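You operate a simulated robot arm through the tools that you are given. There is no shell and no other tool. Be economical: measure what you need, move in short steps, check, and stop when the job is done.

You run a simulated robot arm. Do the job below in one go: nothing can be reset, and whatever is moved stays where it is left.

Task
Wind the steady up under the pole's tip, lock it and shut the white-grip clamp.
Fine: wind till the pad bears on the pole; clamp last. Where these are worked on the way, their far stop is far enough and under half their travel is too little: wing lock of the steady.
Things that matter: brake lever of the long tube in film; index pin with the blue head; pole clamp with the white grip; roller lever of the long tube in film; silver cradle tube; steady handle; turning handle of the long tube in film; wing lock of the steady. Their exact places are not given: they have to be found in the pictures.

It is judged by the outcome, as a careful person would: the job done as asked, and still so three seconds after it is handed in. It fails if anything else is knocked over, pushed out of place, dropped, spilled or broken.

Robot
A 7-joint arm with a two-finger gripper, on a carriage that runs on a rail from [-0.002, 1.083] to [0.003, -1.297] (x, y) and turns from -523 to -191 degrees about z. Base frame: it is fixed where the carriage stands at the start and does not move with it; the origin is on the floor, on the carriage's upright axis, x ahead of it, y to its left, z up; the surface under the hand at the start is at about z = 0.8. Lengths are in m, angles in degrees, forces in N, time in s.
Its first joint turns from -149.0 to 149.0 degrees. Places, roughly: brake lever of the long tube in film [0.4, -0.4, 0.9]; pole clamp with the white grip [0.5, 0.2, 1]; roller lever of the long tube in film [0.4, 0.1, 0.9]; steady handle [0.8, -0.4, 0.9]; turning handle of the long tube in film [0.4, -0.1, 0.8]; wing lock of the steady [0.9, -0.4, 0.8]. Payload 2.45 kg.
The tool frame sits at the grasp point between the pads (the TCP): z along the fingers, y along the line on which they close. The tips reach 0.026 m beyond it. The gripper opens to 0.096 m. The gripper's body begins 0.069 m behind the TCP.
Orientation is that of the tool frame in the base frame, as [roll, pitch, yaw] about the fixed x, y, z axes, in that order (R = Rz(yaw) Ry(pitch) Rx(roll)). With the fingers straight down and closing along the base's y, the tool's x points along the base's -x, its y along +y and its z along -z.

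Tools
- The arm moves only by the tool jog_arm. Its argument "plan" is one flat list of numbers, 6 for each row, row after row: the shift along the tool's x, y, z in units of 50 mm (1.0 is 50 mm), then the turn, a rotation vector about the tool's x, y, z in units of 8 degrees (1.0 is 8 degrees). In form: [tx, ty, tz, ax, ay, az, tx, ty, tz, ax, ay, az, ...]. A call has 1 to 10 rows; each row shifts and turns the commanded pose from where the row before left it, along the tool's axes as they then stand. "gripper" is the gripper command, from -1 (fully open) to 1 (shut), values between in proportion, set as the call begins (left out, the last holds). A call with a number of a shift or a turn outside -1 to 1 is refused whole. A row lasts 0.2 s, in which the tool goes at most 0.05 m and 8.6 degrees; a call with a longer step from one row to the next is refused whole, and so is a gripper value outside its range. A pose out of reach is approached as far as the arm can. The call stops where the force on the tool passes 90 N (or 10 N more than at its start, if that is more) or the arm is blocked; 0.2 s more then pass. The fingers move at their own pace and stop on an object; they squeeze with about 40 N. The grip force told is the motor's: it shows also when the fingers shut on nothing. Time passes only in rows, and 0.2 s behind the last, so rows that do not move let the fingers close. The reply holds the time, the measured pose of the TCP, the force on the tool along the base axes, the opening and the grip force, in the units named above and with some noise, with the torque about the TCP (base axes, N m) and any sound that the robot's microphone picked up, and new pictures: "pictures" is both (left out), scene, wrist or none.
- Cameras (640 x 400 px; columns grow to the right, rows downward): "scene" is now at [0.0297, 0.1422, 1.6745]; the picture's right is [-0.36, -0.93, 0.00], its down [-0.66, 0.25, -0.71] and it looks along [0.66, -0.26, -0.70] (base axes); focal length 261 px, centre (320, 200). "wrist" rides on the gripper at [0.082, 0.003, -0.098] in the tool frame; the picture's right is [-0.04, 1.00, 0.00], its down [-0.73, -0.03, -0.68] and it looks along [-0.68, -0.03, 0.73] (tool axes); focal length 256 px, centre (320, 200).
- raise_lower(by): slides the trunk up (or, below 0, down) by that many m; the arm and the scene camera ride with it, the base frame stays. It gives what a move gives, with no picture.
- roll_base(legs): drives the robot by 1 to 6 legs, each [ahead, left, turn to the left] in m, m and degrees, along the robot's own axes; the way and the turn of a leg run together, so that a leg with both is an arc; at most 1.5 m and 180 degrees a leg. The arm and the cameras ride along, it lands a little off, and it stops where it bumps. It keeps to its track: a leg is cut to what the track allows. It gives what a move gives, and a new picture of the scene camera.
- aim_head(pan, tilt): turns the head with the scene camera to pan (to the left, within 155 degrees either way) and tilt (down, from -29 to 69), counted from straight ahead of the robot. It gives what a move gives, and a new picture of the scene camera.
- pixel_to_xyz(camera, pixels): for up to 12 pixels [column, row] of the newest picture of that camera ("zoom" is the newest enlarged one), the place [x, y, z] in the base frame of the surface seen there, good to about 0.003 m. The clock stands still meanwhile.
- zoom(camera, box): a new picture of the part [left, top, right, bottom] of that camera's present view, enlarged. The clock stands still meanwhile.
- hand_in(): hands the job in; it is judged then, once.

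Go step by step. Measure first, check grasps and placings, and put right what went wrong. The budget is 80 turns and 260 pictures, counting those below and the enlarged ones. Unless the task says otherwise, let go and move clear before handing in, and close with one line.

The tools are called after "Call:" as a command line: name --argument value ..., lists and objects as JSON in quotes. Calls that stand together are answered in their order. jog_arm: Moves the arm, as the interface text tells. Its arguments: {"type":"object","properties":{"plan":{"type":"array"},"gripper":{"type":"number"},"pictures":{"type":"string","enum":["both","scene","wrist","none"]}},"required":["plan"]} The other tools are called the same way: raise_lower (by) slides the trunk up or down; roll_base (legs) drives the base; aim_head (pan, tilt) turns the head that bears the scene camera; pixel_to_xyz (camera, pixels) gives the place of the surface under pixels of a picture; zoom (camera, box) takes an enlarged picture of a part of a camera's view; hand_in () hands the job in.

At the start:

```text
time_s: 0.0
position: [0.8359, -0.3684, 1.2304]
tool_rot: [-180.0, 0.0, -180.0]
contact_force: [-0.9, -0.5, 0.1]
torque: [0.01, -0.01, 0.02]
gripper_width: 0.0959
gripper_force: 0.0
trunk travel left (down, up): [-0.675, 0.035]
robot x, y, heading: [0.0048, -0.0005, -0.0]
head pan, tilt: [-21.1, 44.7]
```

scene: 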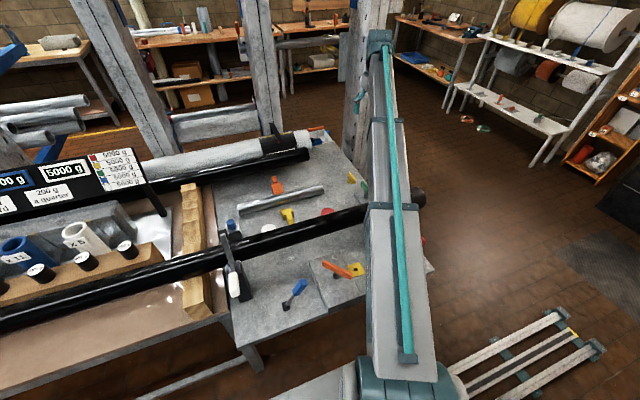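
wrist: 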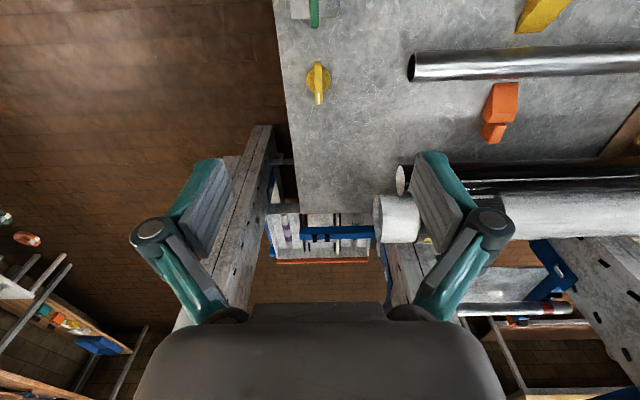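

The arm hides the pole's tip around (410,195) in the scene view. The white-grip clamp seems to be at (233,280). I'll zoom in on both views.

Call:
zoom --camera "scene" --box '[200, 130, 440, 330]'

Call:
zoom --camera "wrist" --box '[240, 0, 640, 250]'

Call:
pixel_to_xyz --camera "scene" --pixels '[[233, 282], [233, 240], [300, 290], [300, 230], [350, 217], [420, 197], [345, 268], [355, 270], [430, 265], [289, 215], [238, 228]]'

```text
2.00 times, centred on (320, 230) of scene
```

zoom: 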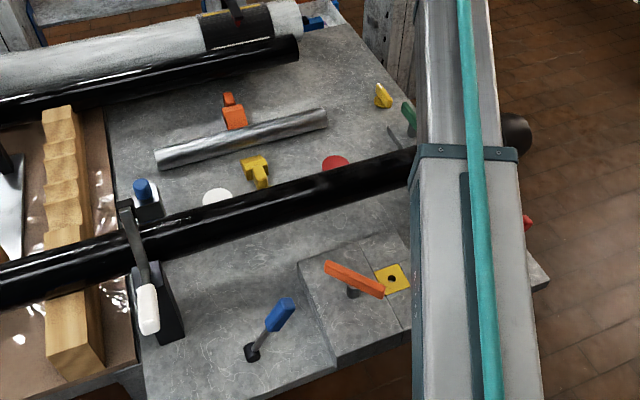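

```text
1.60 times, centred on (440, 125) of wrist
```

zoom: 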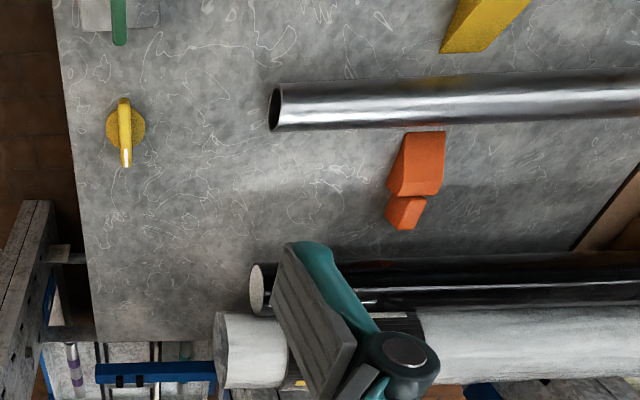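

```text
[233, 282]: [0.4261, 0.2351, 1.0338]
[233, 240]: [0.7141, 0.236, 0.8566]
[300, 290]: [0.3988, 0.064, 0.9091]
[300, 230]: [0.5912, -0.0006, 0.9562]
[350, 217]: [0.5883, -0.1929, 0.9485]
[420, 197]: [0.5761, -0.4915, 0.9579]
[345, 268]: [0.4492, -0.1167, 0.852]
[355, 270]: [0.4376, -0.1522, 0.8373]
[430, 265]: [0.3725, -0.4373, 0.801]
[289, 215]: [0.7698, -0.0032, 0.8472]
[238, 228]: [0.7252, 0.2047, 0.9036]
```

The pole runs along y at x≈0.59, with its top at z≈0.955 and its tip near y≈-0.5. I'll move the arm 0.35 m in +y, staying high, so the tip and the steady come into view.

Call:
jog_arm --plan '[0, 0.9, 0, 0, 0, 0, 0, 0.9, 0, 0, 0, 0, 0, 0.9, 0, 0, 0, 0, 0, 0.9, 0, 0, 0, 0, 0, 0.9, 0, 0, 0, 0, 0, 0.9, 0, 0, 0, 0, 0, 0.9, 0, 0, 0, 0, 0, 0.9, 0, 0, 0, 0]' --pictures "both"

Call:
aim_head --pan -30 --tilt 45

```text
time_s: 1.8
position: [0.8348, -0.0097, 1.2289]
tool_rot: [-180.0, 0.0, 180.0]
contact_force: [-0.7, -0.3, 0.5]
torque: [-0.01, -0.01, 0.01]
gripper_width: 0.0958
gripper_force: 0.0
trunk travel left (down, up): [-0.675, 0.035]
robot x, y, heading: [-0.0004, 0.0021, -0.1]
head pan, tilt: [-21.1, 44.7]
```

scene: 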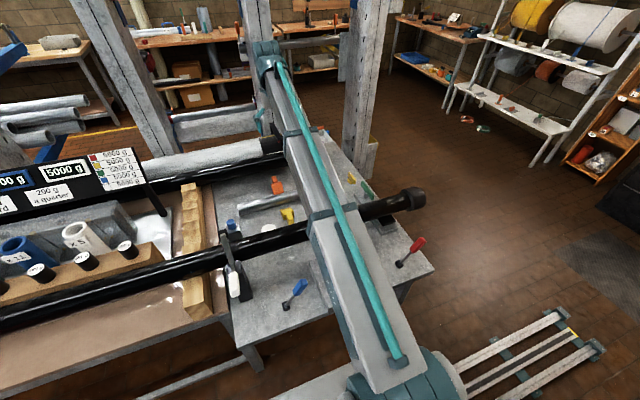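
wrist: 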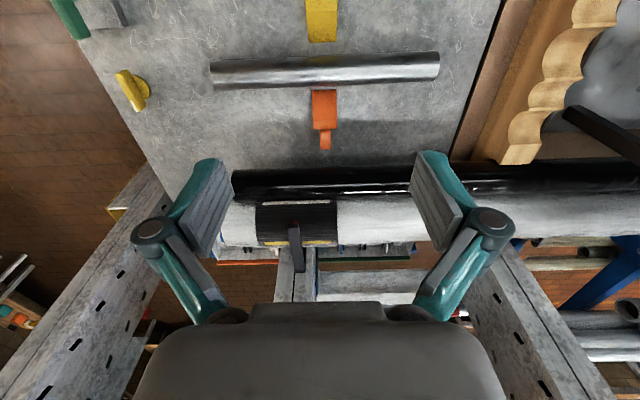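

```text
time_s: 2.5
position: [0.8362, -0.0096, 1.2293]
tool_rot: [179.9, 0.0, 180.0]
contact_force: [0.5, -0.5, -0.4]
torque: [-0.02, 0.02, -0.03]
gripper_width: 0.0958
gripper_force: 0.1
trunk travel left (down, up): [-0.675, 0.035]
robot x, y, heading: [0.0019, -0.001, 0.1]
head pan, tilt: [-30.0, 45.0]
```

scene: 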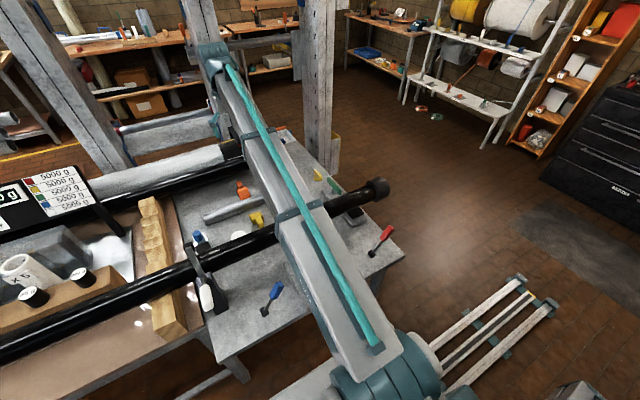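

The tip at (378,188) is now visible, with green and yellow parts behind it. I'll zoom in there.

Call:
zoom --camera "scene" --box '[270, 140, 420, 280]'

Call:
zoom --camera "wrist" --box '[40, 0, 200, 120]'

Call:
pixel_to_xyz --camera "wrist" --pixels '[[70, 18], [105, 15], [132, 90], [120, 75], [145, 105]]'

Call:
pixel_to_xyz --camera "scene" --pixels '[[335, 188], [318, 175], [378, 188], [340, 204], [385, 235], [370, 252], [350, 198]]'

```text
2.86 times, centred on (345, 210) of scene
```

zoom: 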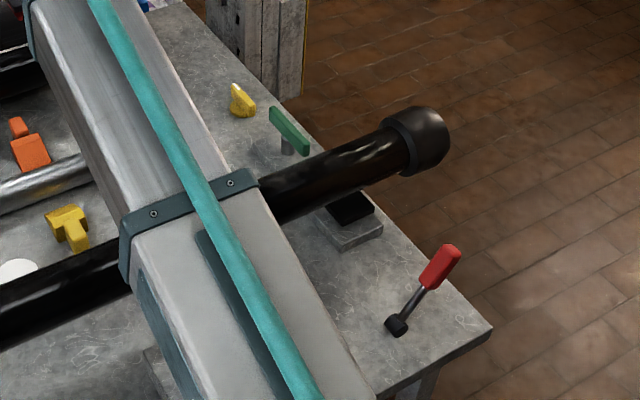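

```text
3.33 times, centred on (120, 60) of wrist
```

zoom: 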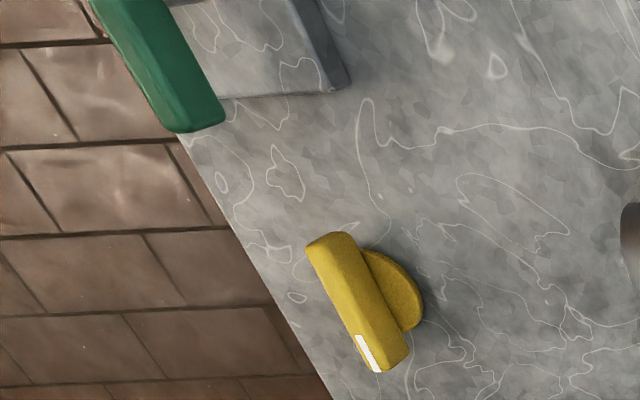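

```text
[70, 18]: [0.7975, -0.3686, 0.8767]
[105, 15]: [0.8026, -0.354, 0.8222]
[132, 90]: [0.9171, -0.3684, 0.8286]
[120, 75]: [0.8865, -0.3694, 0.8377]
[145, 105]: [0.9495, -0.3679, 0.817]
```

```text
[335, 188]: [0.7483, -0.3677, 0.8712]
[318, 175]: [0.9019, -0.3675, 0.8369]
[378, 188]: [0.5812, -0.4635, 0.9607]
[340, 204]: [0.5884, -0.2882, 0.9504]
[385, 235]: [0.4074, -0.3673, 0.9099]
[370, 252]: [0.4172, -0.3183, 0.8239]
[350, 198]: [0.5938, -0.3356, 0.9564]
```

The green bar handle is at about (0.75–0.80, -0.368, 0.875), and the yellow wing lock at about (0.917, -0.368, 0.83). I'll roll the carriage toward them and pull the TCP back over them to look.

Call:
roll_base --legs '[[0, -0.36, 0]]'

Call:
jog_arm --plan '[0.9, 0, 0, 0, 0, 0, 0.9, 0, 0, 0, 0, 0, 0.9, 0, 0, 0, 0, 0, 0.9, 0, 0, 0, 0, 0, 0.5, 0, 0.6, 0, 0, 0]' --pictures "both"

```text
time_s: 4.8
position: [0.8361, -0.3709, 1.2291]
tool_rot: [-180.0, -0.1, 179.8]
contact_force: [0.4, -0.3, 0.4]
torque: [0.02, -0.01, 0.04]
gripper_width: 0.096
gripper_force: 0.1
trunk travel left (down, up): [-0.675, 0.035]
robot x, y, heading: [-0.0026, -0.357, -0.6]
head pan, tilt: [-30.0, 45.0]
```

scene: 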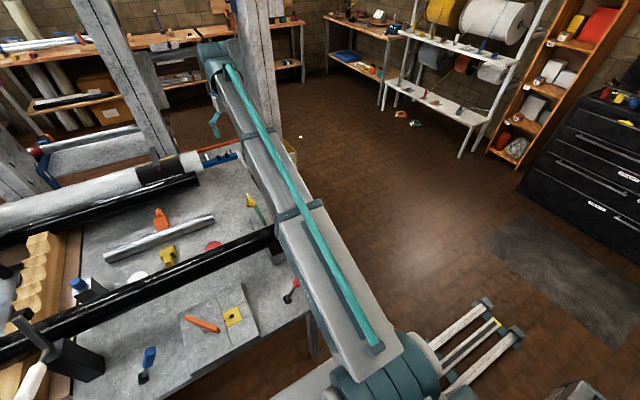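

```text
time_s: 6.0
position: [0.6318, -0.3674, 1.2026]
tool_rot: [-179.9, 0.0, 179.7]
contact_force: [0.1, -0.3, 0.6]
torque: [0.03, 0.01, -0.01]
gripper_width: 0.0957
gripper_force: 0.1
trunk travel left (down, up): [-0.675, 0.035]
robot x, y, heading: [0.0007, -0.3578, -0.5]
head pan, tilt: [-30.0, 45.0]
```

scene: 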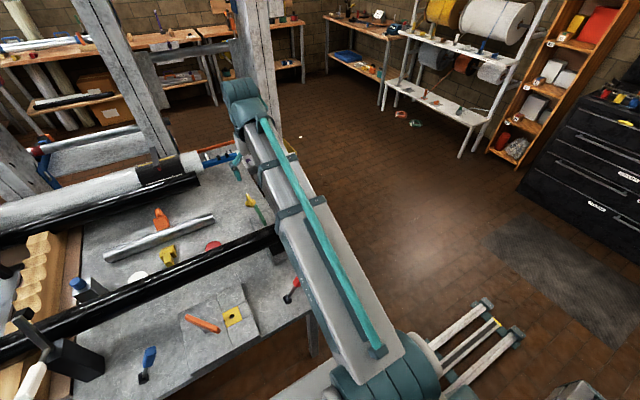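
wrist: 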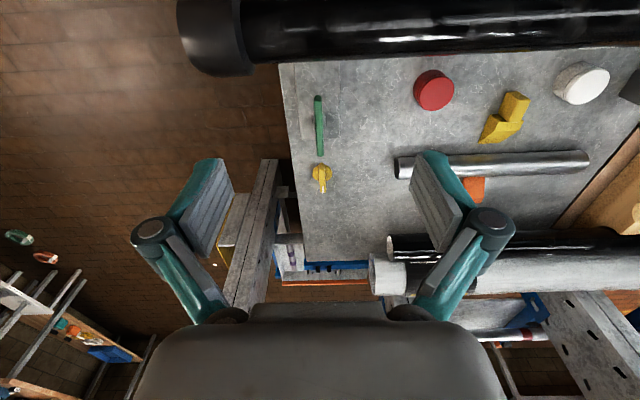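

Call:
zoom --camera "wrist" --box '[270, 60, 390, 210]'

Call:
pixel_to_xyz --camera "wrist" --pixels '[[319, 98], [319, 125], [319, 153], [309, 125], [330, 125], [322, 170], [316, 175], [322, 188], [322, 166], [345, 125], [328, 179]]'

```text
2.67 times, centred on (330, 135) of wrist
```

zoom: 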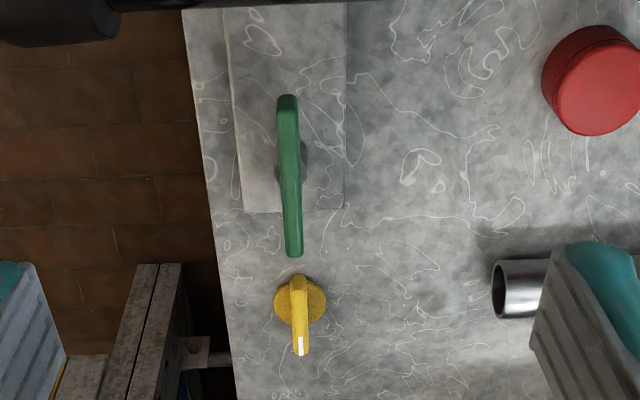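

```text
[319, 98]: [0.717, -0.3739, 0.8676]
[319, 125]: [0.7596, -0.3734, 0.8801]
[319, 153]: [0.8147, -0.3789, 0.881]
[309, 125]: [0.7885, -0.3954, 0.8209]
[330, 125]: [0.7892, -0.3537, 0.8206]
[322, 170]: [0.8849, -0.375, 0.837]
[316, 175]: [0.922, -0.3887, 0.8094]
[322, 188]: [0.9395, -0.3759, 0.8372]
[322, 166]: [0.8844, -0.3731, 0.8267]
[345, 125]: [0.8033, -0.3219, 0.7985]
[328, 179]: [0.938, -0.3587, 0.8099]
```

The handle bar runs along x from 0.715 to 0.82, centred near (0.767, -0.372), with its top at z≈0.88. The yellow wing is centred near (0.912, -0.372), z≈0.837. I'll go above the handle centre and stop at z≈1.0 to check.

Call:
jog_arm --plan '[-0.9, 0, 0, 0, 0, 0, -0.9, 0, 0, 0, 0, 0, -0.9, 0, 0, 0, 0, 0, 0, -0.1, 0.9, 0, 0, 0, 0, 0, 0.9, 0, 0, 0, 0, 0, 0.9, 0, 0, 0, 0, 0, 0.9, 0, 0, 0, 0, 0, 0, 0, 0, 0]' --pictures "both"

Call:
aim_head --pan -10 --tilt 50

```text
time_s: 7.8
position: [0.7674, -0.3738, 1.0203]
tool_rot: [180.0, 0.0, 179.7]
contact_force: [0.6, -0.4, -0.3]
torque: [0.01, 0.0, -0.03]
gripper_width: 0.0961
gripper_force: 0.1
trunk travel left (down, up): [-0.675, 0.035]
robot x, y, heading: [0.0012, -0.3572, -0.6]
head pan, tilt: [-30.0, 45.0]
```

scene: 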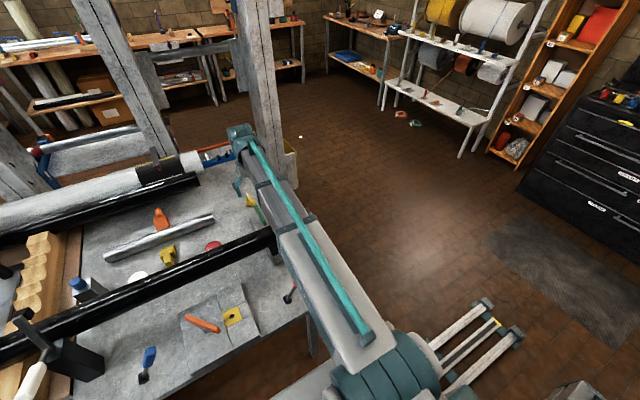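
wrist: 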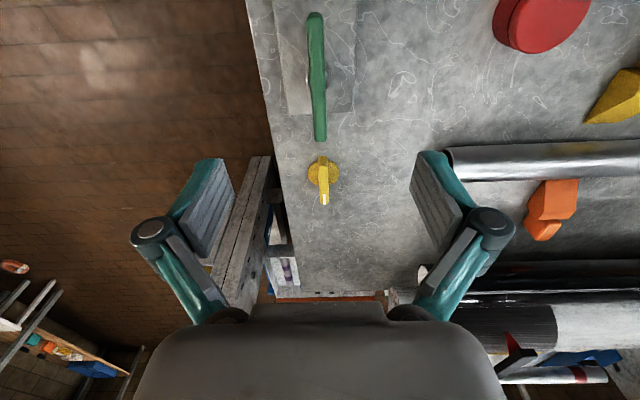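

```text
time_s: 8.6
position: [0.7676, -0.3729, 1.0209]
tool_rot: [-179.9, 0.0, 179.7]
contact_force: [-0.5, 0.4, 0.7]
torque: [0.0, 0.0, -0.05]
gripper_width: 0.0958
gripper_force: 0.1
trunk travel left (down, up): [-0.675, 0.035]
robot x, y, heading: [0.0013, -0.3536, -0.3]
head pan, tilt: [-10.0, 50.0]
```

scene: 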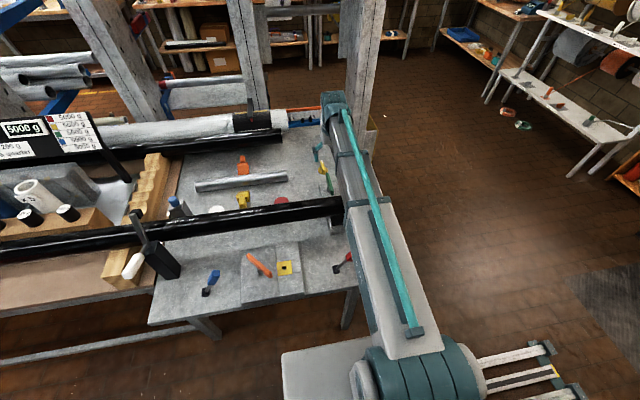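

I need to check the forearm's clearance above the pole before going down, so I'll measure points on it and on the handle.

Call:
pixel_to_xyz --camera "scene" --pixels '[[338, 110], [345, 160], [352, 190], [368, 260], [347, 215], [360, 290], [325, 175], [335, 205], [400, 330]]'

Call:
pixel_to_xyz --camera "wrist" --pixels '[[315, 18], [317, 80], [320, 136], [322, 165], [324, 200], [322, 180]]'

Call:
zoom --camera "scene" --box '[270, 80, 430, 280]'

```text
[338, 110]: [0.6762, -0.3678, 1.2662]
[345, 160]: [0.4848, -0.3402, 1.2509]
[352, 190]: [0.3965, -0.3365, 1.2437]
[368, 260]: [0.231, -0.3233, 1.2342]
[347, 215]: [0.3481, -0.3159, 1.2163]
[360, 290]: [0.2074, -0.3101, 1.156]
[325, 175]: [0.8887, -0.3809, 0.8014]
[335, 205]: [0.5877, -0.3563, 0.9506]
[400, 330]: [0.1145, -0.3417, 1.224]
```

```text
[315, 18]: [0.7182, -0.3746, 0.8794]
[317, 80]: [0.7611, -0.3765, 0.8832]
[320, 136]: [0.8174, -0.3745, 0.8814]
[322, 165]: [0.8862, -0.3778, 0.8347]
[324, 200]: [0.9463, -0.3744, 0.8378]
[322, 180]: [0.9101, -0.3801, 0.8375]
```

```text
2.00 times, centred on (350, 180) of scene
```

zoom: 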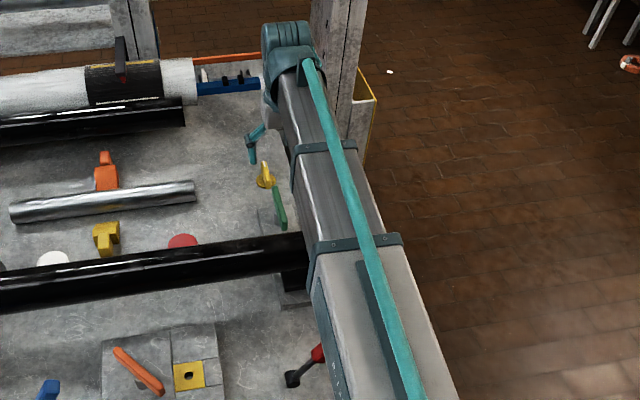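

Call:
pixel_to_xyz --camera "scene" --pixels '[[344, 212], [345, 222], [348, 235], [351, 250], [357, 270], [362, 300], [342, 200], [338, 180], [335, 168], [333, 155], [329, 130], [366, 318]]'

```text
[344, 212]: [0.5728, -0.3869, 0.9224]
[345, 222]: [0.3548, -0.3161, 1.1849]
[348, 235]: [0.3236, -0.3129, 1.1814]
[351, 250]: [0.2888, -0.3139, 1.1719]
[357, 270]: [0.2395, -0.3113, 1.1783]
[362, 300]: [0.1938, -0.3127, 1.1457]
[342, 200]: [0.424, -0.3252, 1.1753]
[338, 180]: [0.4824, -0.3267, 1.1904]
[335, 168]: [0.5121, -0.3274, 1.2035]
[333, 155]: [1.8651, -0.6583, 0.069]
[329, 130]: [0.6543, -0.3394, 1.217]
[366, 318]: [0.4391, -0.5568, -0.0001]
```

The forearm's underside is at about 1.17 and will be about 1.06 after descending, which clears the pole. I'll go down onto the handle with the fingers either side of it.

Call:
jog_arm --plan '[0, 0, 0.8, 0, 0, 0, 0, 0, 0.8, 0, 0, 0, 0, 0, 0.8, 0, 0, 0, 0, 0, 0.5, 0, 0, 0]' --pictures "wrist"

Call:
jog_arm --plan '[0, 0, 0, 0, 0, 0, 0, 0, 0, 0, 0, 0, 0, 0, 0, 0, 0, 0]' --gripper 1 --pictures "both"

```text
time_s: 9.6
position: [0.7673, -0.3722, 0.8756]
tool_rot: [-180.0, -0.1, 179.6]
contact_force: [-0.4, 0.3, -0.1]
torque: [-0.02, -0.01, -0.01]
gripper_width: 0.0956
gripper_force: 0.0
trunk travel left (down, up): [-0.675, 0.035]
robot x, y, heading: [0.0027, -0.3581, -0.3]
head pan, tilt: [-10.0, 50.0]
```

wrist: 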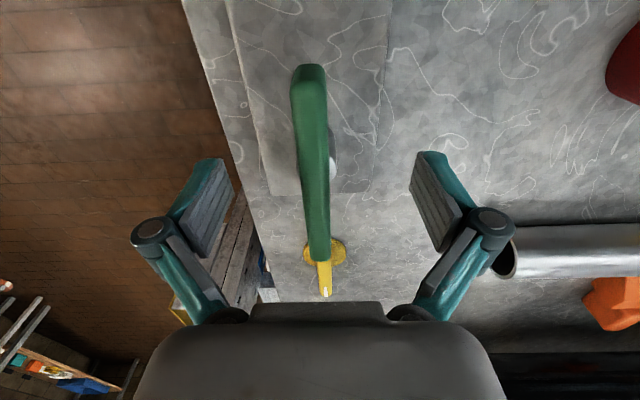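

```text
time_s: 10.4
position: [0.7669, -0.3755, 0.8744]
tool_rot: [-179.9, 0.0, 179.6]
contact_force: [-0.1, -7.9, -0.2]
torque: [-0.23, -0.11, -0.04]
gripper_width: 0.0238
gripper_force: 41.5
trunk travel left (down, up): [-0.675, 0.035]
robot x, y, heading: [0.0005, -0.356, -0.2]
head pan, tilt: [-10.0, 50.0]
```

scene: 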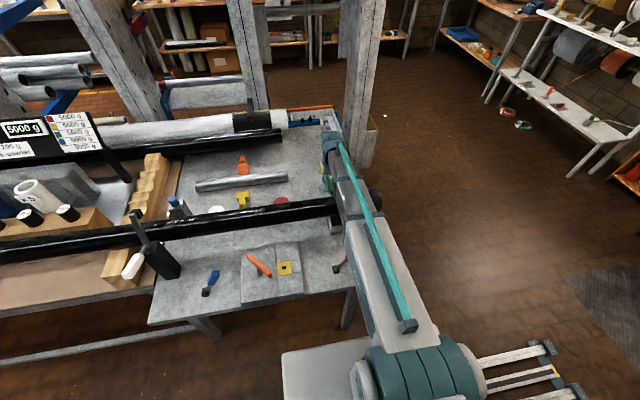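
wrist: 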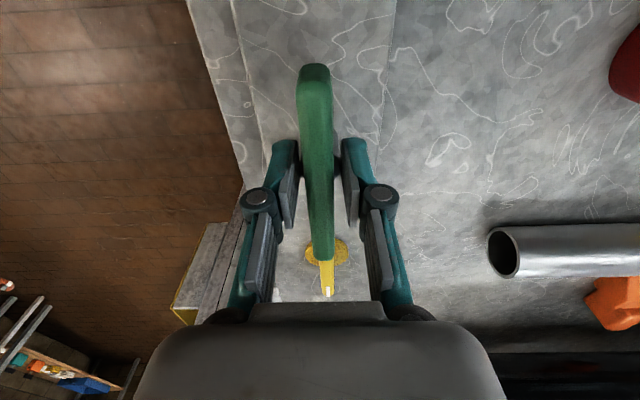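

The fingers closed to 0.0238 m with gaps beside the bar, so they grabbed the hub below it. I'll open, rise about 14 mm and regrip on the bar itself.

Call:
jog_arm --plan '[0, 0, 0, 0, 0, 0, 0, 0, -0.28, 0, 0, 0]' --gripper 0.2 --pictures "none"

Call:
jog_arm --plan '[0, 0, 0, 0, 0, 0, 0, 0, 0, 0, 0, 0, 0, 0, 0, 0, 0, 0]' --gripper 1 --pictures "wrist"

```text
time_s: 11.0
position: [0.7673, -0.3718, 0.8892]
tool_rot: [-180.0, -0.1, 179.8]
contact_force: [0.8, -0.4, 0.5]
torque: [0.03, 0.0, -0.01]
gripper_width: 0.0382
gripper_force: 0.1
trunk travel left (down, up): [-0.675, 0.035]
robot x, y, heading: [0.0018, -0.3573, 0.0]
head pan, tilt: [-10.0, 50.0]
```

```text
time_s: 11.8
position: [0.7678, -0.3759, 0.8893]
tool_rot: [-179.9, 0.0, 179.7]
contact_force: [-0.4, -13.3, -1.2]
torque: [-0.38, 0.18, -0.04]
gripper_width: 0.0136
gripper_force: 39.6
trunk travel left (down, up): [-0.675, 0.035]
robot x, y, heading: [0.0007, -0.3562, -0.1]
head pan, tilt: [-10.0, 50.0]
```

wrist: 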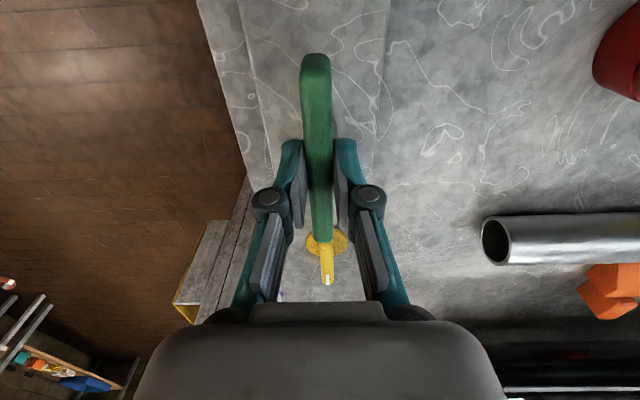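

Now gripping the bar at 0.0136 m. I'll take out the sideways offset and look at the pad under the pole before turning.

Call:
jog_arm --plan '[0, -0.08, 0, 0, 0, 0, 0, 0, 0, 0, 0, 0]' --pictures "scene"

Call:
zoom --camera "scene" --box '[280, 170, 380, 270]'

```text
time_s: 12.4
position: [0.7674, -0.376, 0.8891]
tool_rot: [179.9, 0.0, 179.8]
contact_force: [-2.2, 1.7, -0.8]
torque: [0.09, 0.12, 0.02]
gripper_width: 0.0138
gripper_force: 40.6
trunk travel left (down, up): [-0.675, 0.035]
robot x, y, heading: [0.0011, -0.3575, -0.1]
head pan, tilt: [-10.0, 50.0]
```

scene: 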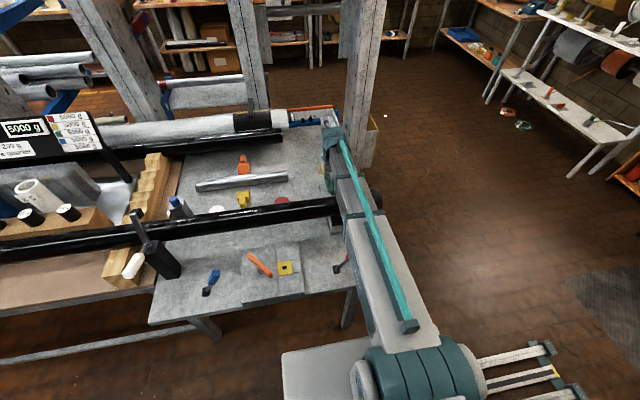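

```text
4.00 times, centred on (330, 220) of scene
```

zoom: 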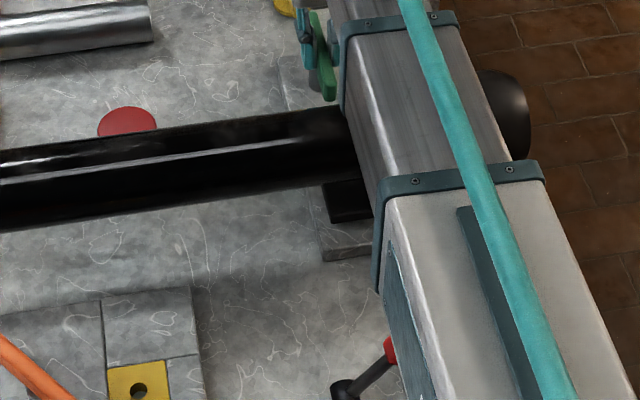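

The black pad shows at zoom (345,205). I'll turn clockwise seen from above (tool +z) by 24° and watch the pad and torque.

Call:
pixel_to_xyz --camera "zoom" --pixels '[[345, 190], [345, 205], [345, 218], [345, 235], [345, 250]]'

Call:
jog_arm --plan '[0, 0, 0, 0, 0, 1, 0, 0, 0, 0, 0, 1, 0, 0, 0, 0, 0, 1, 0, 0, 0, 0, 0, 1]' --pictures "both"

Call:
zoom --camera "scene" --box '[280, 170, 380, 270]'

```text
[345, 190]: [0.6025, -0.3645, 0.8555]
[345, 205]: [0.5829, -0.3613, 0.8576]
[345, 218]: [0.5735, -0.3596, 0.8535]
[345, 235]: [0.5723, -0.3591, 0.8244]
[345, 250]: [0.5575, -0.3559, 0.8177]
```

```text
time_s: 13.4
position: [0.7674, -0.3754, 0.8887]
tool_rot: [-180.0, -0.1, 148.2]
contact_force: [-6.4, 18.2, 0.0]
torque: [0.44, 0.16, 2.72]
gripper_width: 0.0297
gripper_force: 45.0
trunk travel left (down, up): [-0.675, 0.035]
robot x, y, heading: [-0.0009, -0.3562, -0.4]
head pan, tilt: [-10.0, 50.0]
```

scene: 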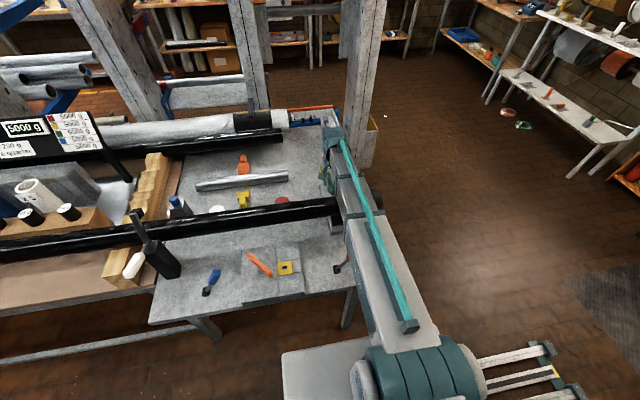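
wrist: 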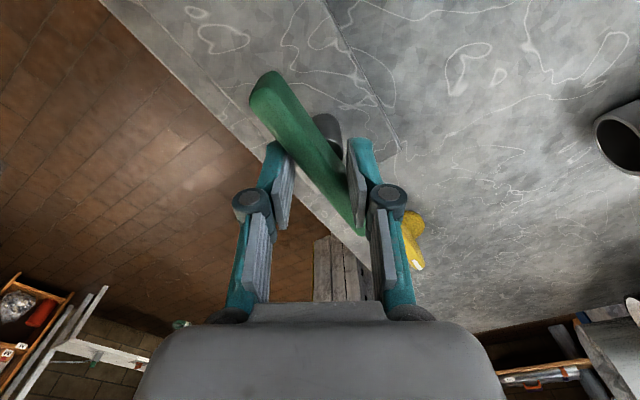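

```text
4.00 times, centred on (330, 220) of scene
```

zoom: 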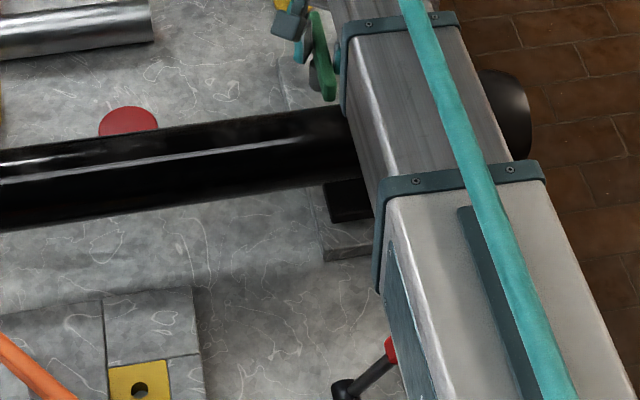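

The bar didn't turn: the fingers were wedged open to 0.03 m at 2.7 N·m, so this way is probably a stop. I'll go back and try the other direction.

Call:
jog_arm --plan '[0, 0, 0, 0, 0, -1, 0, 0, 0, 0, 0, -1, 0, 0, 0, 0, 0, -1, 0, 0, 0, 0, 0, -1, 0, 0, 0, 0, 0, 0]' --pictures "none"

Call:
jog_arm --plan '[0, 0, 0, 0, 0, -0.8, 0, 0, 0, 0, 0, -0.8, 0, 0, 0, 0, 0, -0.8]' --pictures "wrist"

```text
time_s: 14.6
position: [0.7667, -0.3751, 0.8891]
tool_rot: [179.9, 0.1, 179.8]
contact_force: [14.4, 20.9, 11.9]
torque: [0.5, -0.3, 0.06]
gripper_width: 0.0138
gripper_force: 40.6
trunk travel left (down, up): [-0.675, 0.035]
robot x, y, heading: [0.0021, -0.3541, -0.3]
head pan, tilt: [-10.0, 50.0]
```

```text
time_s: 15.4
position: [0.7672, -0.375, 0.8884]
tool_rot: [179.8, 0.0, -161.1]
contact_force: [9.2, 23.2, 7.8]
torque: [0.57, -0.15, -1.81]
gripper_width: 0.0222
gripper_force: 44.9
trunk travel left (down, up): [-0.675, 0.035]
robot x, y, heading: [0.0033, -0.353, -0.5]
head pan, tilt: [-10.0, 50.0]
```

wrist: 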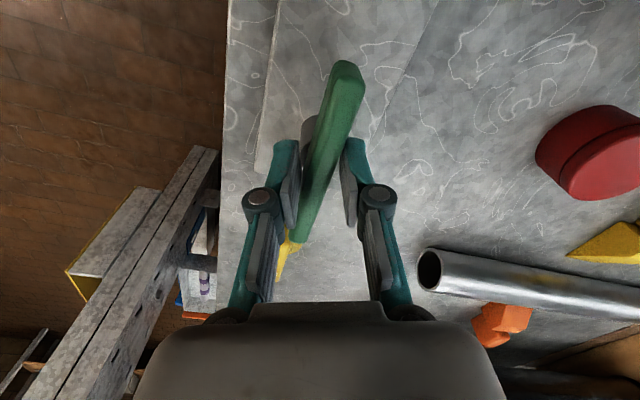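

It didn't turn this way either, because a centre grip gives too little torque. I'll go back, release, lift off and look closely at how the handle is mounted.

Call:
jog_arm --plan '[0, 0, 0, 0, 0, 0.8, 0, 0, 0, 0, 0, 0.8, 0, 0, 0, 0, 0, 0.8, 0, 0, 0, 0, 0, 0]' --pictures "none"

Call:
jog_arm --plan '[0, 0, 0, 0, 0, 0, 0, 0, 0, 0, 0, 0, 0, 0, 0, 0, 0, 0, 0, 0, -0.9, 0, 0, 0, 0, 0, -0.9, 0, 0, 0, 0, 0, 0, 0, 0, 0]' --gripper -0.5 --pictures "wrist"

Call:
zoom --camera "wrist" --box '[230, 0, 420, 200]'

Call:
zoom --camera "scene" --box '[300, 150, 360, 200]'

```text
time_s: 16.4
position: [0.7626, -0.3758, 0.8877]
tool_rot: [179.8, -0.3, 179.6]
contact_force: [-17.8, 24.4, -6.1]
torque: [0.55, 1.0, 0.14]
gripper_width: 0.0138
gripper_force: 40.6
trunk travel left (down, up): [-0.675, 0.035]
robot x, y, heading: [0.0006, -0.3571, -0.1]
head pan, tilt: [-10.0, 50.0]
```

```text
time_s: 17.8
position: [0.7689, -0.378, 0.9779]
tool_rot: [-179.9, 0.1, 179.7]
contact_force: [-0.4, 0.4, -0.5]
torque: [0.03, 0.02, 0.0]
gripper_width: 0.0722
gripper_force: 0.1
trunk travel left (down, up): [-0.675, 0.035]
robot x, y, heading: [-0.0006, -0.3555, -0.3]
head pan, tilt: [-10.0, 50.0]
```

wrist: 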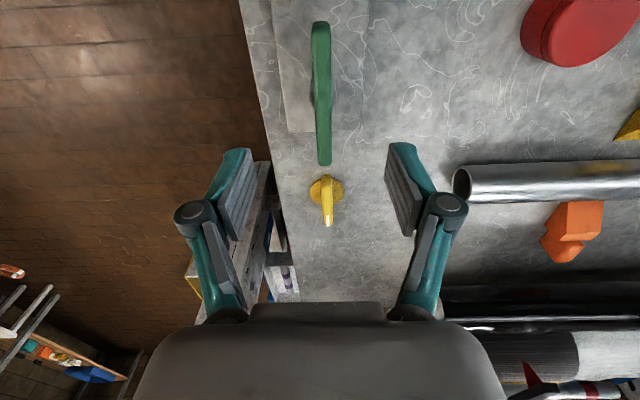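

```text
2.00 times, centred on (325, 100) of wrist
```

zoom: 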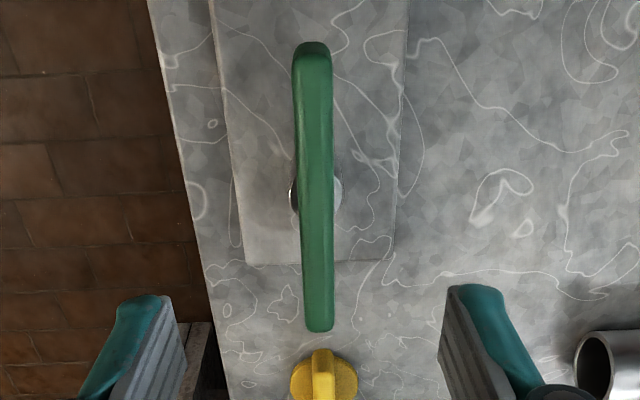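

```text
8.00 times, centred on (330, 175) of scene
```

zoom: 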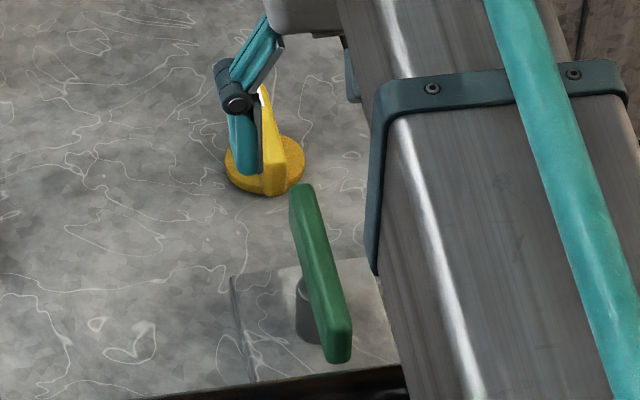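

The bar sits on a vertical post and is stiff. I'll use the half-open fingers (0.072 m) as a two-pin spanner, going down with them straddling the post. Then I'll turn until they press the bar's two ends in opposite directions, counterclockwise first.

Call:
jog_arm --plan '[0.03, 0.04, 0.7, 0, 0, 0, 0, 0, 0.7, 0, 0, 0, 0, 0, 0.55, 0, 0, 0, 0, 0, 0, 0, 0, -1, 0, 0, 0, 0, 0, -1, 0, 0, 0, 0, 0, -1, 0, 0, 0, 0, 0, -1, 0, 0, 0, 0, 0, -1, 0, 0, 0, 0, 0, -1]' --pictures "wrist"

Call:
zoom --camera "scene" --box '[300, 150, 360, 200]'

```text
time_s: 19.8
position: [0.7665, -0.377, 0.8804]
tool_rot: [180.0, 0.0, -132.1]
contact_force: [-0.2, 0.1, 0.0]
torque: [0.04, -0.03, -0.01]
gripper_width: 0.0719
gripper_force: 0.0
trunk travel left (down, up): [-0.675, 0.035]
robot x, y, heading: [0.0025, -0.3537, -0.3]
head pan, tilt: [-10.0, 50.0]
```

wrist: 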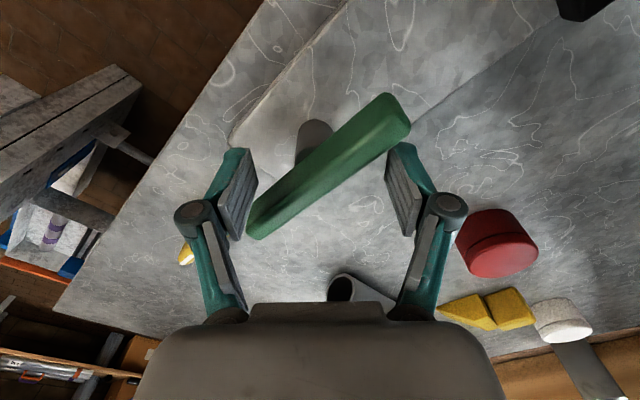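

```text
8.00 times, centred on (330, 175) of scene
```

zoom: 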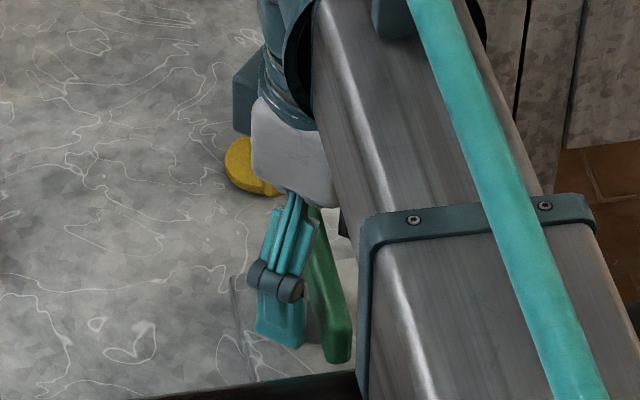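

No contact yet at 48°. I'll keep turning in small calls and watch the torque.

Call:
jog_arm --plan '[0, 0, 0, 0, 0, -1, 0, 0, 0, 0, 0, -1, 0, 0, 0, 0, 0, -0.5]' --pictures "wrist"

Call:
jog_arm --plan '[0, 0, 0, 0, 0, -0.7, 0, 0, 0, 0, 0, -0.7]' --pictures "wrist"

```text
time_s: 20.6
position: [0.7657, -0.3743, 0.8804]
tool_rot: [179.9, 0.1, -113.9]
contact_force: [-0.9, 7.3, -5.3]
torque: [0.01, -0.32, -8.86]
gripper_width: 0.075
gripper_force: 42.8
trunk travel left (down, up): [-0.675, 0.035]
robot x, y, heading: [-0.0001, -0.358, -0.3]
head pan, tilt: [-10.0, 50.0]
```

wrist: 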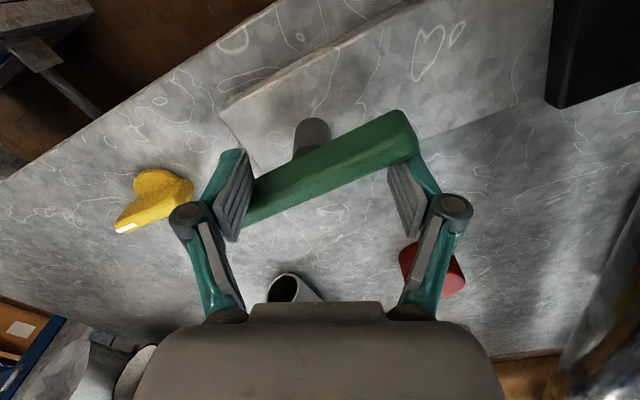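

```text
time_s: 21.3
position: [0.7667, -0.3756, 0.881]
tool_rot: [180.0, 0.3, -116.3]
contact_force: [1.1, 9.3, -2.7]
torque: [0.07, 0.32, -9.41]
gripper_width: 0.0751
gripper_force: 44.9
trunk travel left (down, up): [-0.675, 0.035]
robot x, y, heading: [0.0011, -0.3529, -0.3]
head pan, tilt: [-10.0, 50.0]
stopped in row 2: the arm was blocked; the commanded pose is now the measured one
```

wrist: 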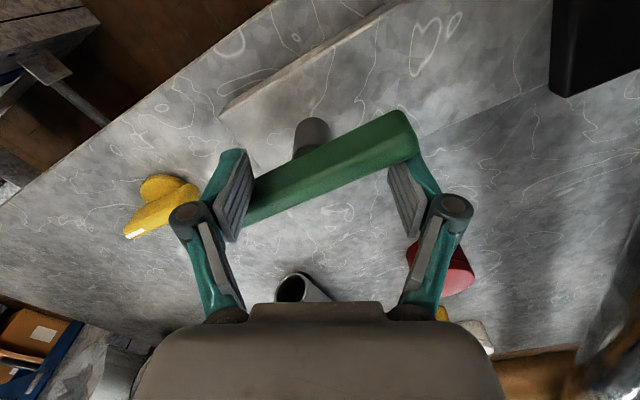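

At 9 N·m counterclockwise the bar is still parallel to its block, so that's a stop. I'll swing clockwise until the spanner engages the other way.

Call:
jog_arm --plan '[0, 0, 0, 0, 0, 1, 0, 0, 0, 0, 0, 1, 0, 0, 0, 0, 0, 1, 0, 0, 0, 0, 0, 1, 0, 0, 0, 0, 0, 1, 0, 0, 0, 0, 0, 1, 0, 0, 0, 0, 0, 1, 0, 0, 0, 0, 0, 1]' --pictures "none"

Call:
jog_arm --plan '[0, 0, 0, 0, 0, 1, 0, 0, 0, 0, 0, 1, 0, 0, 0, 0, 0, 1, 0, 0, 0, 0, 0, 1, 0, 0, 0, 0, 0, 1, 0, 0, 0, 0, 0, 1, 0, 0, 0, 0, 0, 1]' --pictures "wrist"

Call:
jog_arm --plan '[0, 0, 0, 0, 0, 0.8, 0, 0, 0, 0, 0, 0.8, 0, 0, 0, 0, 0, 0.8]' --pictures "wrist"

```text
time_s: 23.1
position: [0.7659, -0.3773, 0.8803]
tool_rot: [-180.0, 0.0, -175.6]
contact_force: [-0.4, -1.0, -0.1]
torque: [0.04, -0.03, 0.03]
gripper_width: 0.0718
gripper_force: 0.1
trunk travel left (down, up): [-0.675, 0.035]
robot x, y, heading: [-0.0006, -0.3553, -0.3]
head pan, tilt: [-10.0, 50.0]
```

```text
time_s: 24.7
position: [0.7666, -0.3766, 0.8807]
tool_rot: [180.0, -0.1, 128.3]
contact_force: [0.2, 0.3, 0.2]
torque: [0.01, 0.0, 0.02]
gripper_width: 0.072
gripper_force: 0.0
trunk travel left (down, up): [-0.675, 0.035]
robot x, y, heading: [-0.0016, -0.3518, -0.3]
head pan, tilt: [-10.0, 50.0]
```

wrist: 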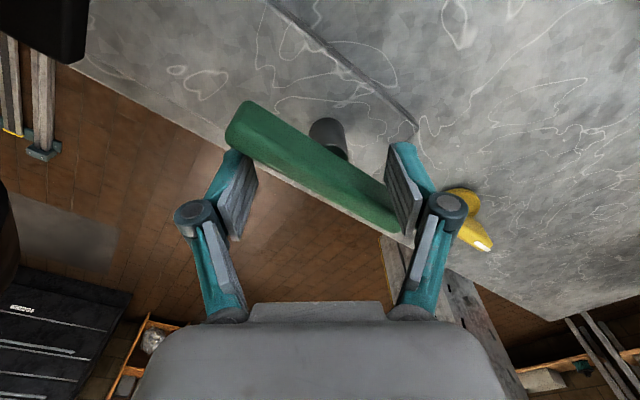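

```text
time_s: 25.5
position: [0.7656, -0.3746, 0.8788]
tool_rot: [-180.0, 0.0, 111.6]
contact_force: [-2.7, -1.6, -9.8]
torque: [-0.06, -0.55, 12.79]
gripper_width: 0.0757
gripper_force: 43.2
trunk travel left (down, up): [-0.675, 0.035]
robot x, y, heading: [0.0023, -0.3597, -0.5]
head pan, tilt: [-10.0, 50.0]
```

wrist: 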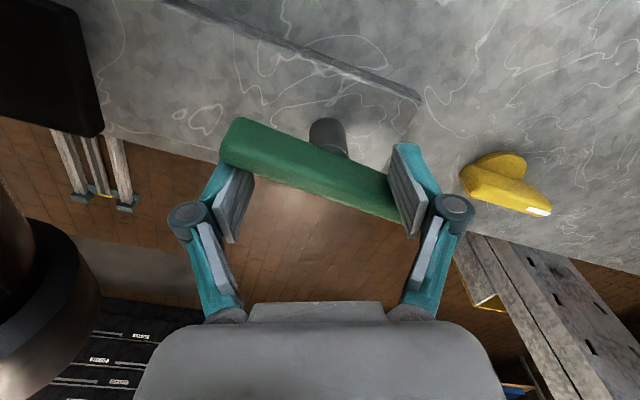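

Nearly 13 N·m clockwise and still no turn, so the steady is evidently locked and the yellow wing lock has to be released first. I'll swing back to square, lift out and go above the wing.

Call:
jog_arm --plan '[0, 0, 0, 0, 0, -1, 0, 0, 0, 0, 0, -1, 0, 0, 0, 0, 0, -1, 0, 0, 0, 0, 0, -1, 0, 0, 0, 0, 0, -1, 0, 0, 0, 0, 0, -1, 0, 0, 0, 0, 0, -1, 0, 0, 0, 0, 0, -0.9, 0, 0, 0, 0, 0, -0.6]' --pictures "none"

Call:
jog_arm --plan '[0, 0, -0.8, 0, 0, 0, 0, 0, -0.8, 0, 0, 0, -0.8, 0, 0, 0, 0, 0, -0.8, 0, 0, 0, 0, 0, -0.4, 0, 0, 0, 0, 0, 0, 0, 0, 0, 0, 0]' --pictures "wrist"

Call:
zoom --camera "wrist" --box '[220, 20, 420, 180]'

```text
time_s: 27.5
position: [0.7658, -0.3768, 0.88]
tool_rot: [179.9, 0.0, 177.4]
contact_force: [0.7, -0.5, 0.6]
torque: [-0.02, -0.03, 0.02]
gripper_width: 0.0719
gripper_force: 0.2
trunk travel left (down, up): [-0.675, 0.035]
robot x, y, heading: [0.0007, -0.3541, -0.2]
head pan, tilt: [-10.0, 50.0]
```

```text
time_s: 28.9
position: [0.8669, -0.3825, 0.9622]
tool_rot: [179.9, 0.0, 177.3]
contact_force: [-0.1, -0.6, -1.0]
torque: [0.01, -0.01, 0.01]
gripper_width: 0.0718
gripper_force: 0.1
trunk travel left (down, up): [-0.675, 0.035]
robot x, y, heading: [0.0019, -0.3601, -0.6]
head pan, tilt: [-10.0, 50.0]
```

wrist: 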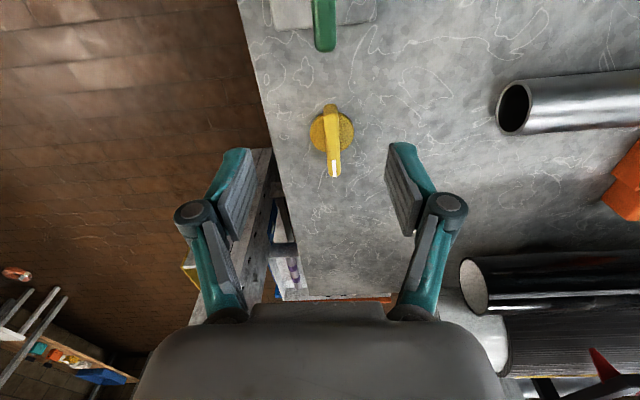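

```text
2.50 times, centred on (320, 100) of wrist
```

zoom: 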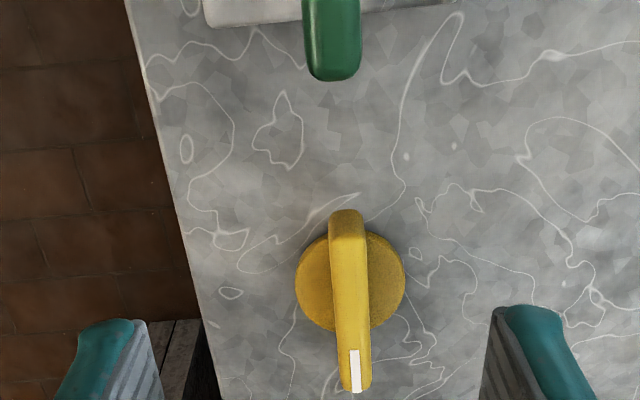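

Call:
pixel_to_xyz --camera "zoom" --pixels '[[346, 220], [349, 250], [352, 300], [354, 370], [305, 280], [395, 270], [325, 320], [385, 310], [420, 300], [354, 388]]'

```text
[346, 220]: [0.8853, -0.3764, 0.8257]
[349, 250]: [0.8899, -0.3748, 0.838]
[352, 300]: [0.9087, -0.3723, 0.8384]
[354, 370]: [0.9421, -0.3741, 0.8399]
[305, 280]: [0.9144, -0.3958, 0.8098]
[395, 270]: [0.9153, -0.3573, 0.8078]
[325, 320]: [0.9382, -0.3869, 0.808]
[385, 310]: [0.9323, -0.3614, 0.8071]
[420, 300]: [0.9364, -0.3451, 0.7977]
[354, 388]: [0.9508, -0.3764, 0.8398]
```

The wing's disc is centred at about (0.915, -0.376), and the wing spans z 0.81–0.839. I'll go down onto it and grip.

Call:
jog_arm --plan '[-0.96, 0.17, 0, 0, 0, 0, 0, 0, 0, 0, 0, -0.34, 0, 0, 0.8, 0, 0, 0, 0, 0, 0.8, 0, 0, 0, 0, 0, 0.8, 0, 0, 0, 0, 0, 0, 0, 0, 0]' --pictures "wrist"

Call:
jog_arm --plan '[0, 0, 0, 0, 0, 0, 0, 0, 0, 0, 0, 0, 0, 0, 0, 0, 0, 0]' --gripper 1 --pictures "wrist"

```text
time_s: 30.3
position: [0.9114, -0.3751, 0.8408]
tool_rot: [179.9, 0.1, 179.9]
contact_force: [-0.4, 0.2, -0.9]
torque: [-0.01, 0.03, 0.01]
gripper_width: 0.072
gripper_force: 0.0
trunk travel left (down, up): [-0.675, 0.035]
robot x, y, heading: [-0.0007, -0.3553, -0.3]
head pan, tilt: [-10.0, 50.0]
```

wrist: 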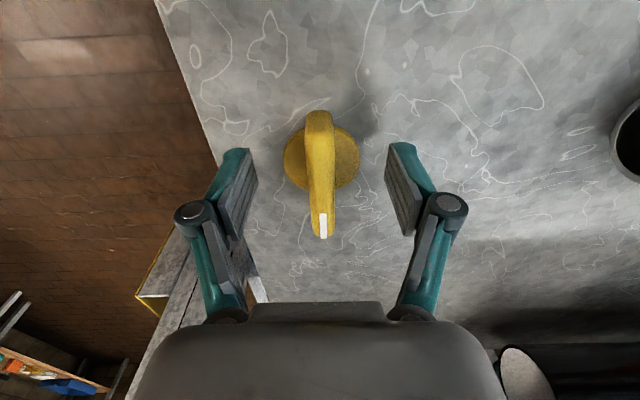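

```text
time_s: 31.1
position: [0.9116, -0.3754, 0.8392]
tool_rot: [179.9, 0.0, -180.0]
contact_force: [0.0, 2.8, -1.9]
torque: [0.09, -0.04, 0.04]
gripper_width: 0.0138
gripper_force: 39.8
trunk travel left (down, up): [-0.675, 0.035]
robot x, y, heading: [-0.0031, -0.3535, -0.3]
head pan, tilt: [-10.0, 50.0]
```

wrist: 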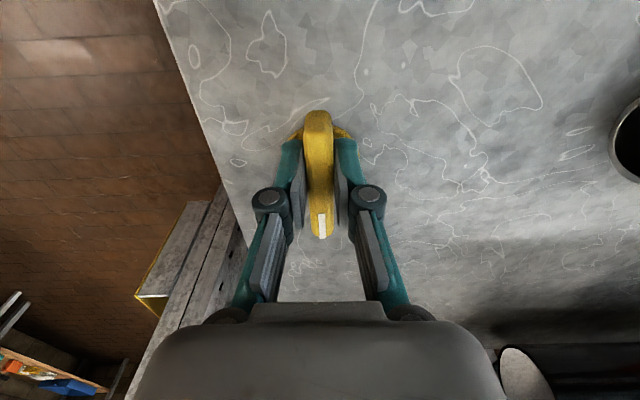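

Gripped the wing at 0.0138 m. I'll try counterclockwise (loosening) 16° first.

Call:
jog_arm --plan '[0, 0, 0, 0, 0, -0.7, 0, 0, 0, 0, 0, -0.7, 0, 0, 0, 0, 0, -0.6]' --pictures "wrist"

```text
time_s: 31.9
position: [0.914, -0.3737, 0.8422]
tool_rot: [179.8, -0.1, -164.1]
contact_force: [0.7, 3.5, -0.6]
torque: [0.11, 0.03, -1.68]
gripper_width: 0.0201
gripper_force: 45.4
trunk travel left (down, up): [-0.675, 0.035]
robot x, y, heading: [0.0035, -0.3564, -0.2]
head pan, tilt: [-10.0, 50.0]
```

wrist: 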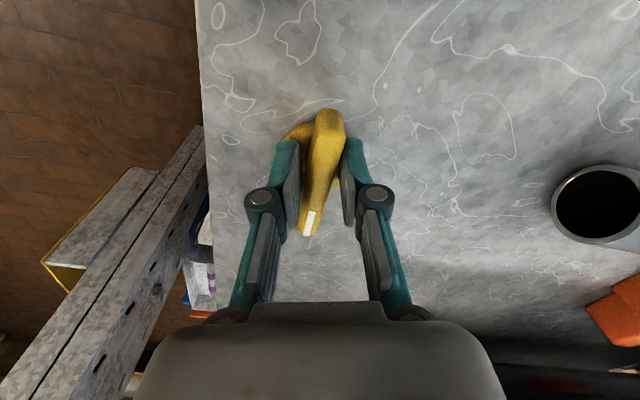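

Slipping on the wing, with 1.7 N·m and the fingers opening. I'll try the other way.

Call:
jog_arm --plan '[0, 0, 0, 0, 0, 0.7, 0, 0, 0, 0, 0, 0.7, 0, 0, 0, 0, 0, 0.6, 0, 0, 0, 0, 0, 0.7, 0, 0, 0, 0, 0, 0.7, 0, 0, 0, 0, 0, 0.6]' --pictures "wrist"

```text
time_s: 33.3
position: [0.9129, -0.3726, 0.841]
tool_rot: [179.9, 0.0, 163.9]
contact_force: [-3.8, 9.8, -3.1]
torque: [0.05, -0.46, 0.03]
gripper_width: 0.014
gripper_force: 40.2
trunk travel left (down, up): [-0.675, 0.035]
robot x, y, heading: [-0.001, -0.3543, -0.2]
head pan, tilt: [-10.0, 50.0]
```

wrist: 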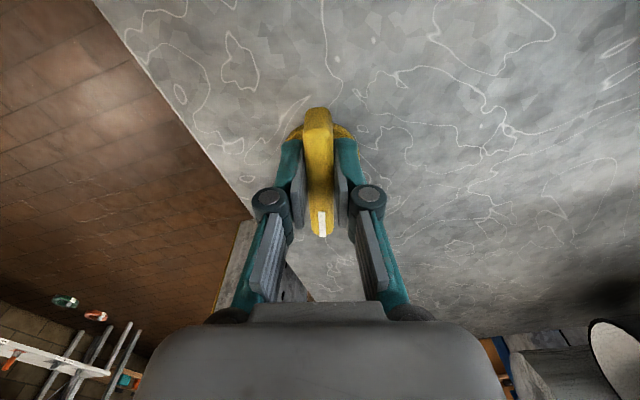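

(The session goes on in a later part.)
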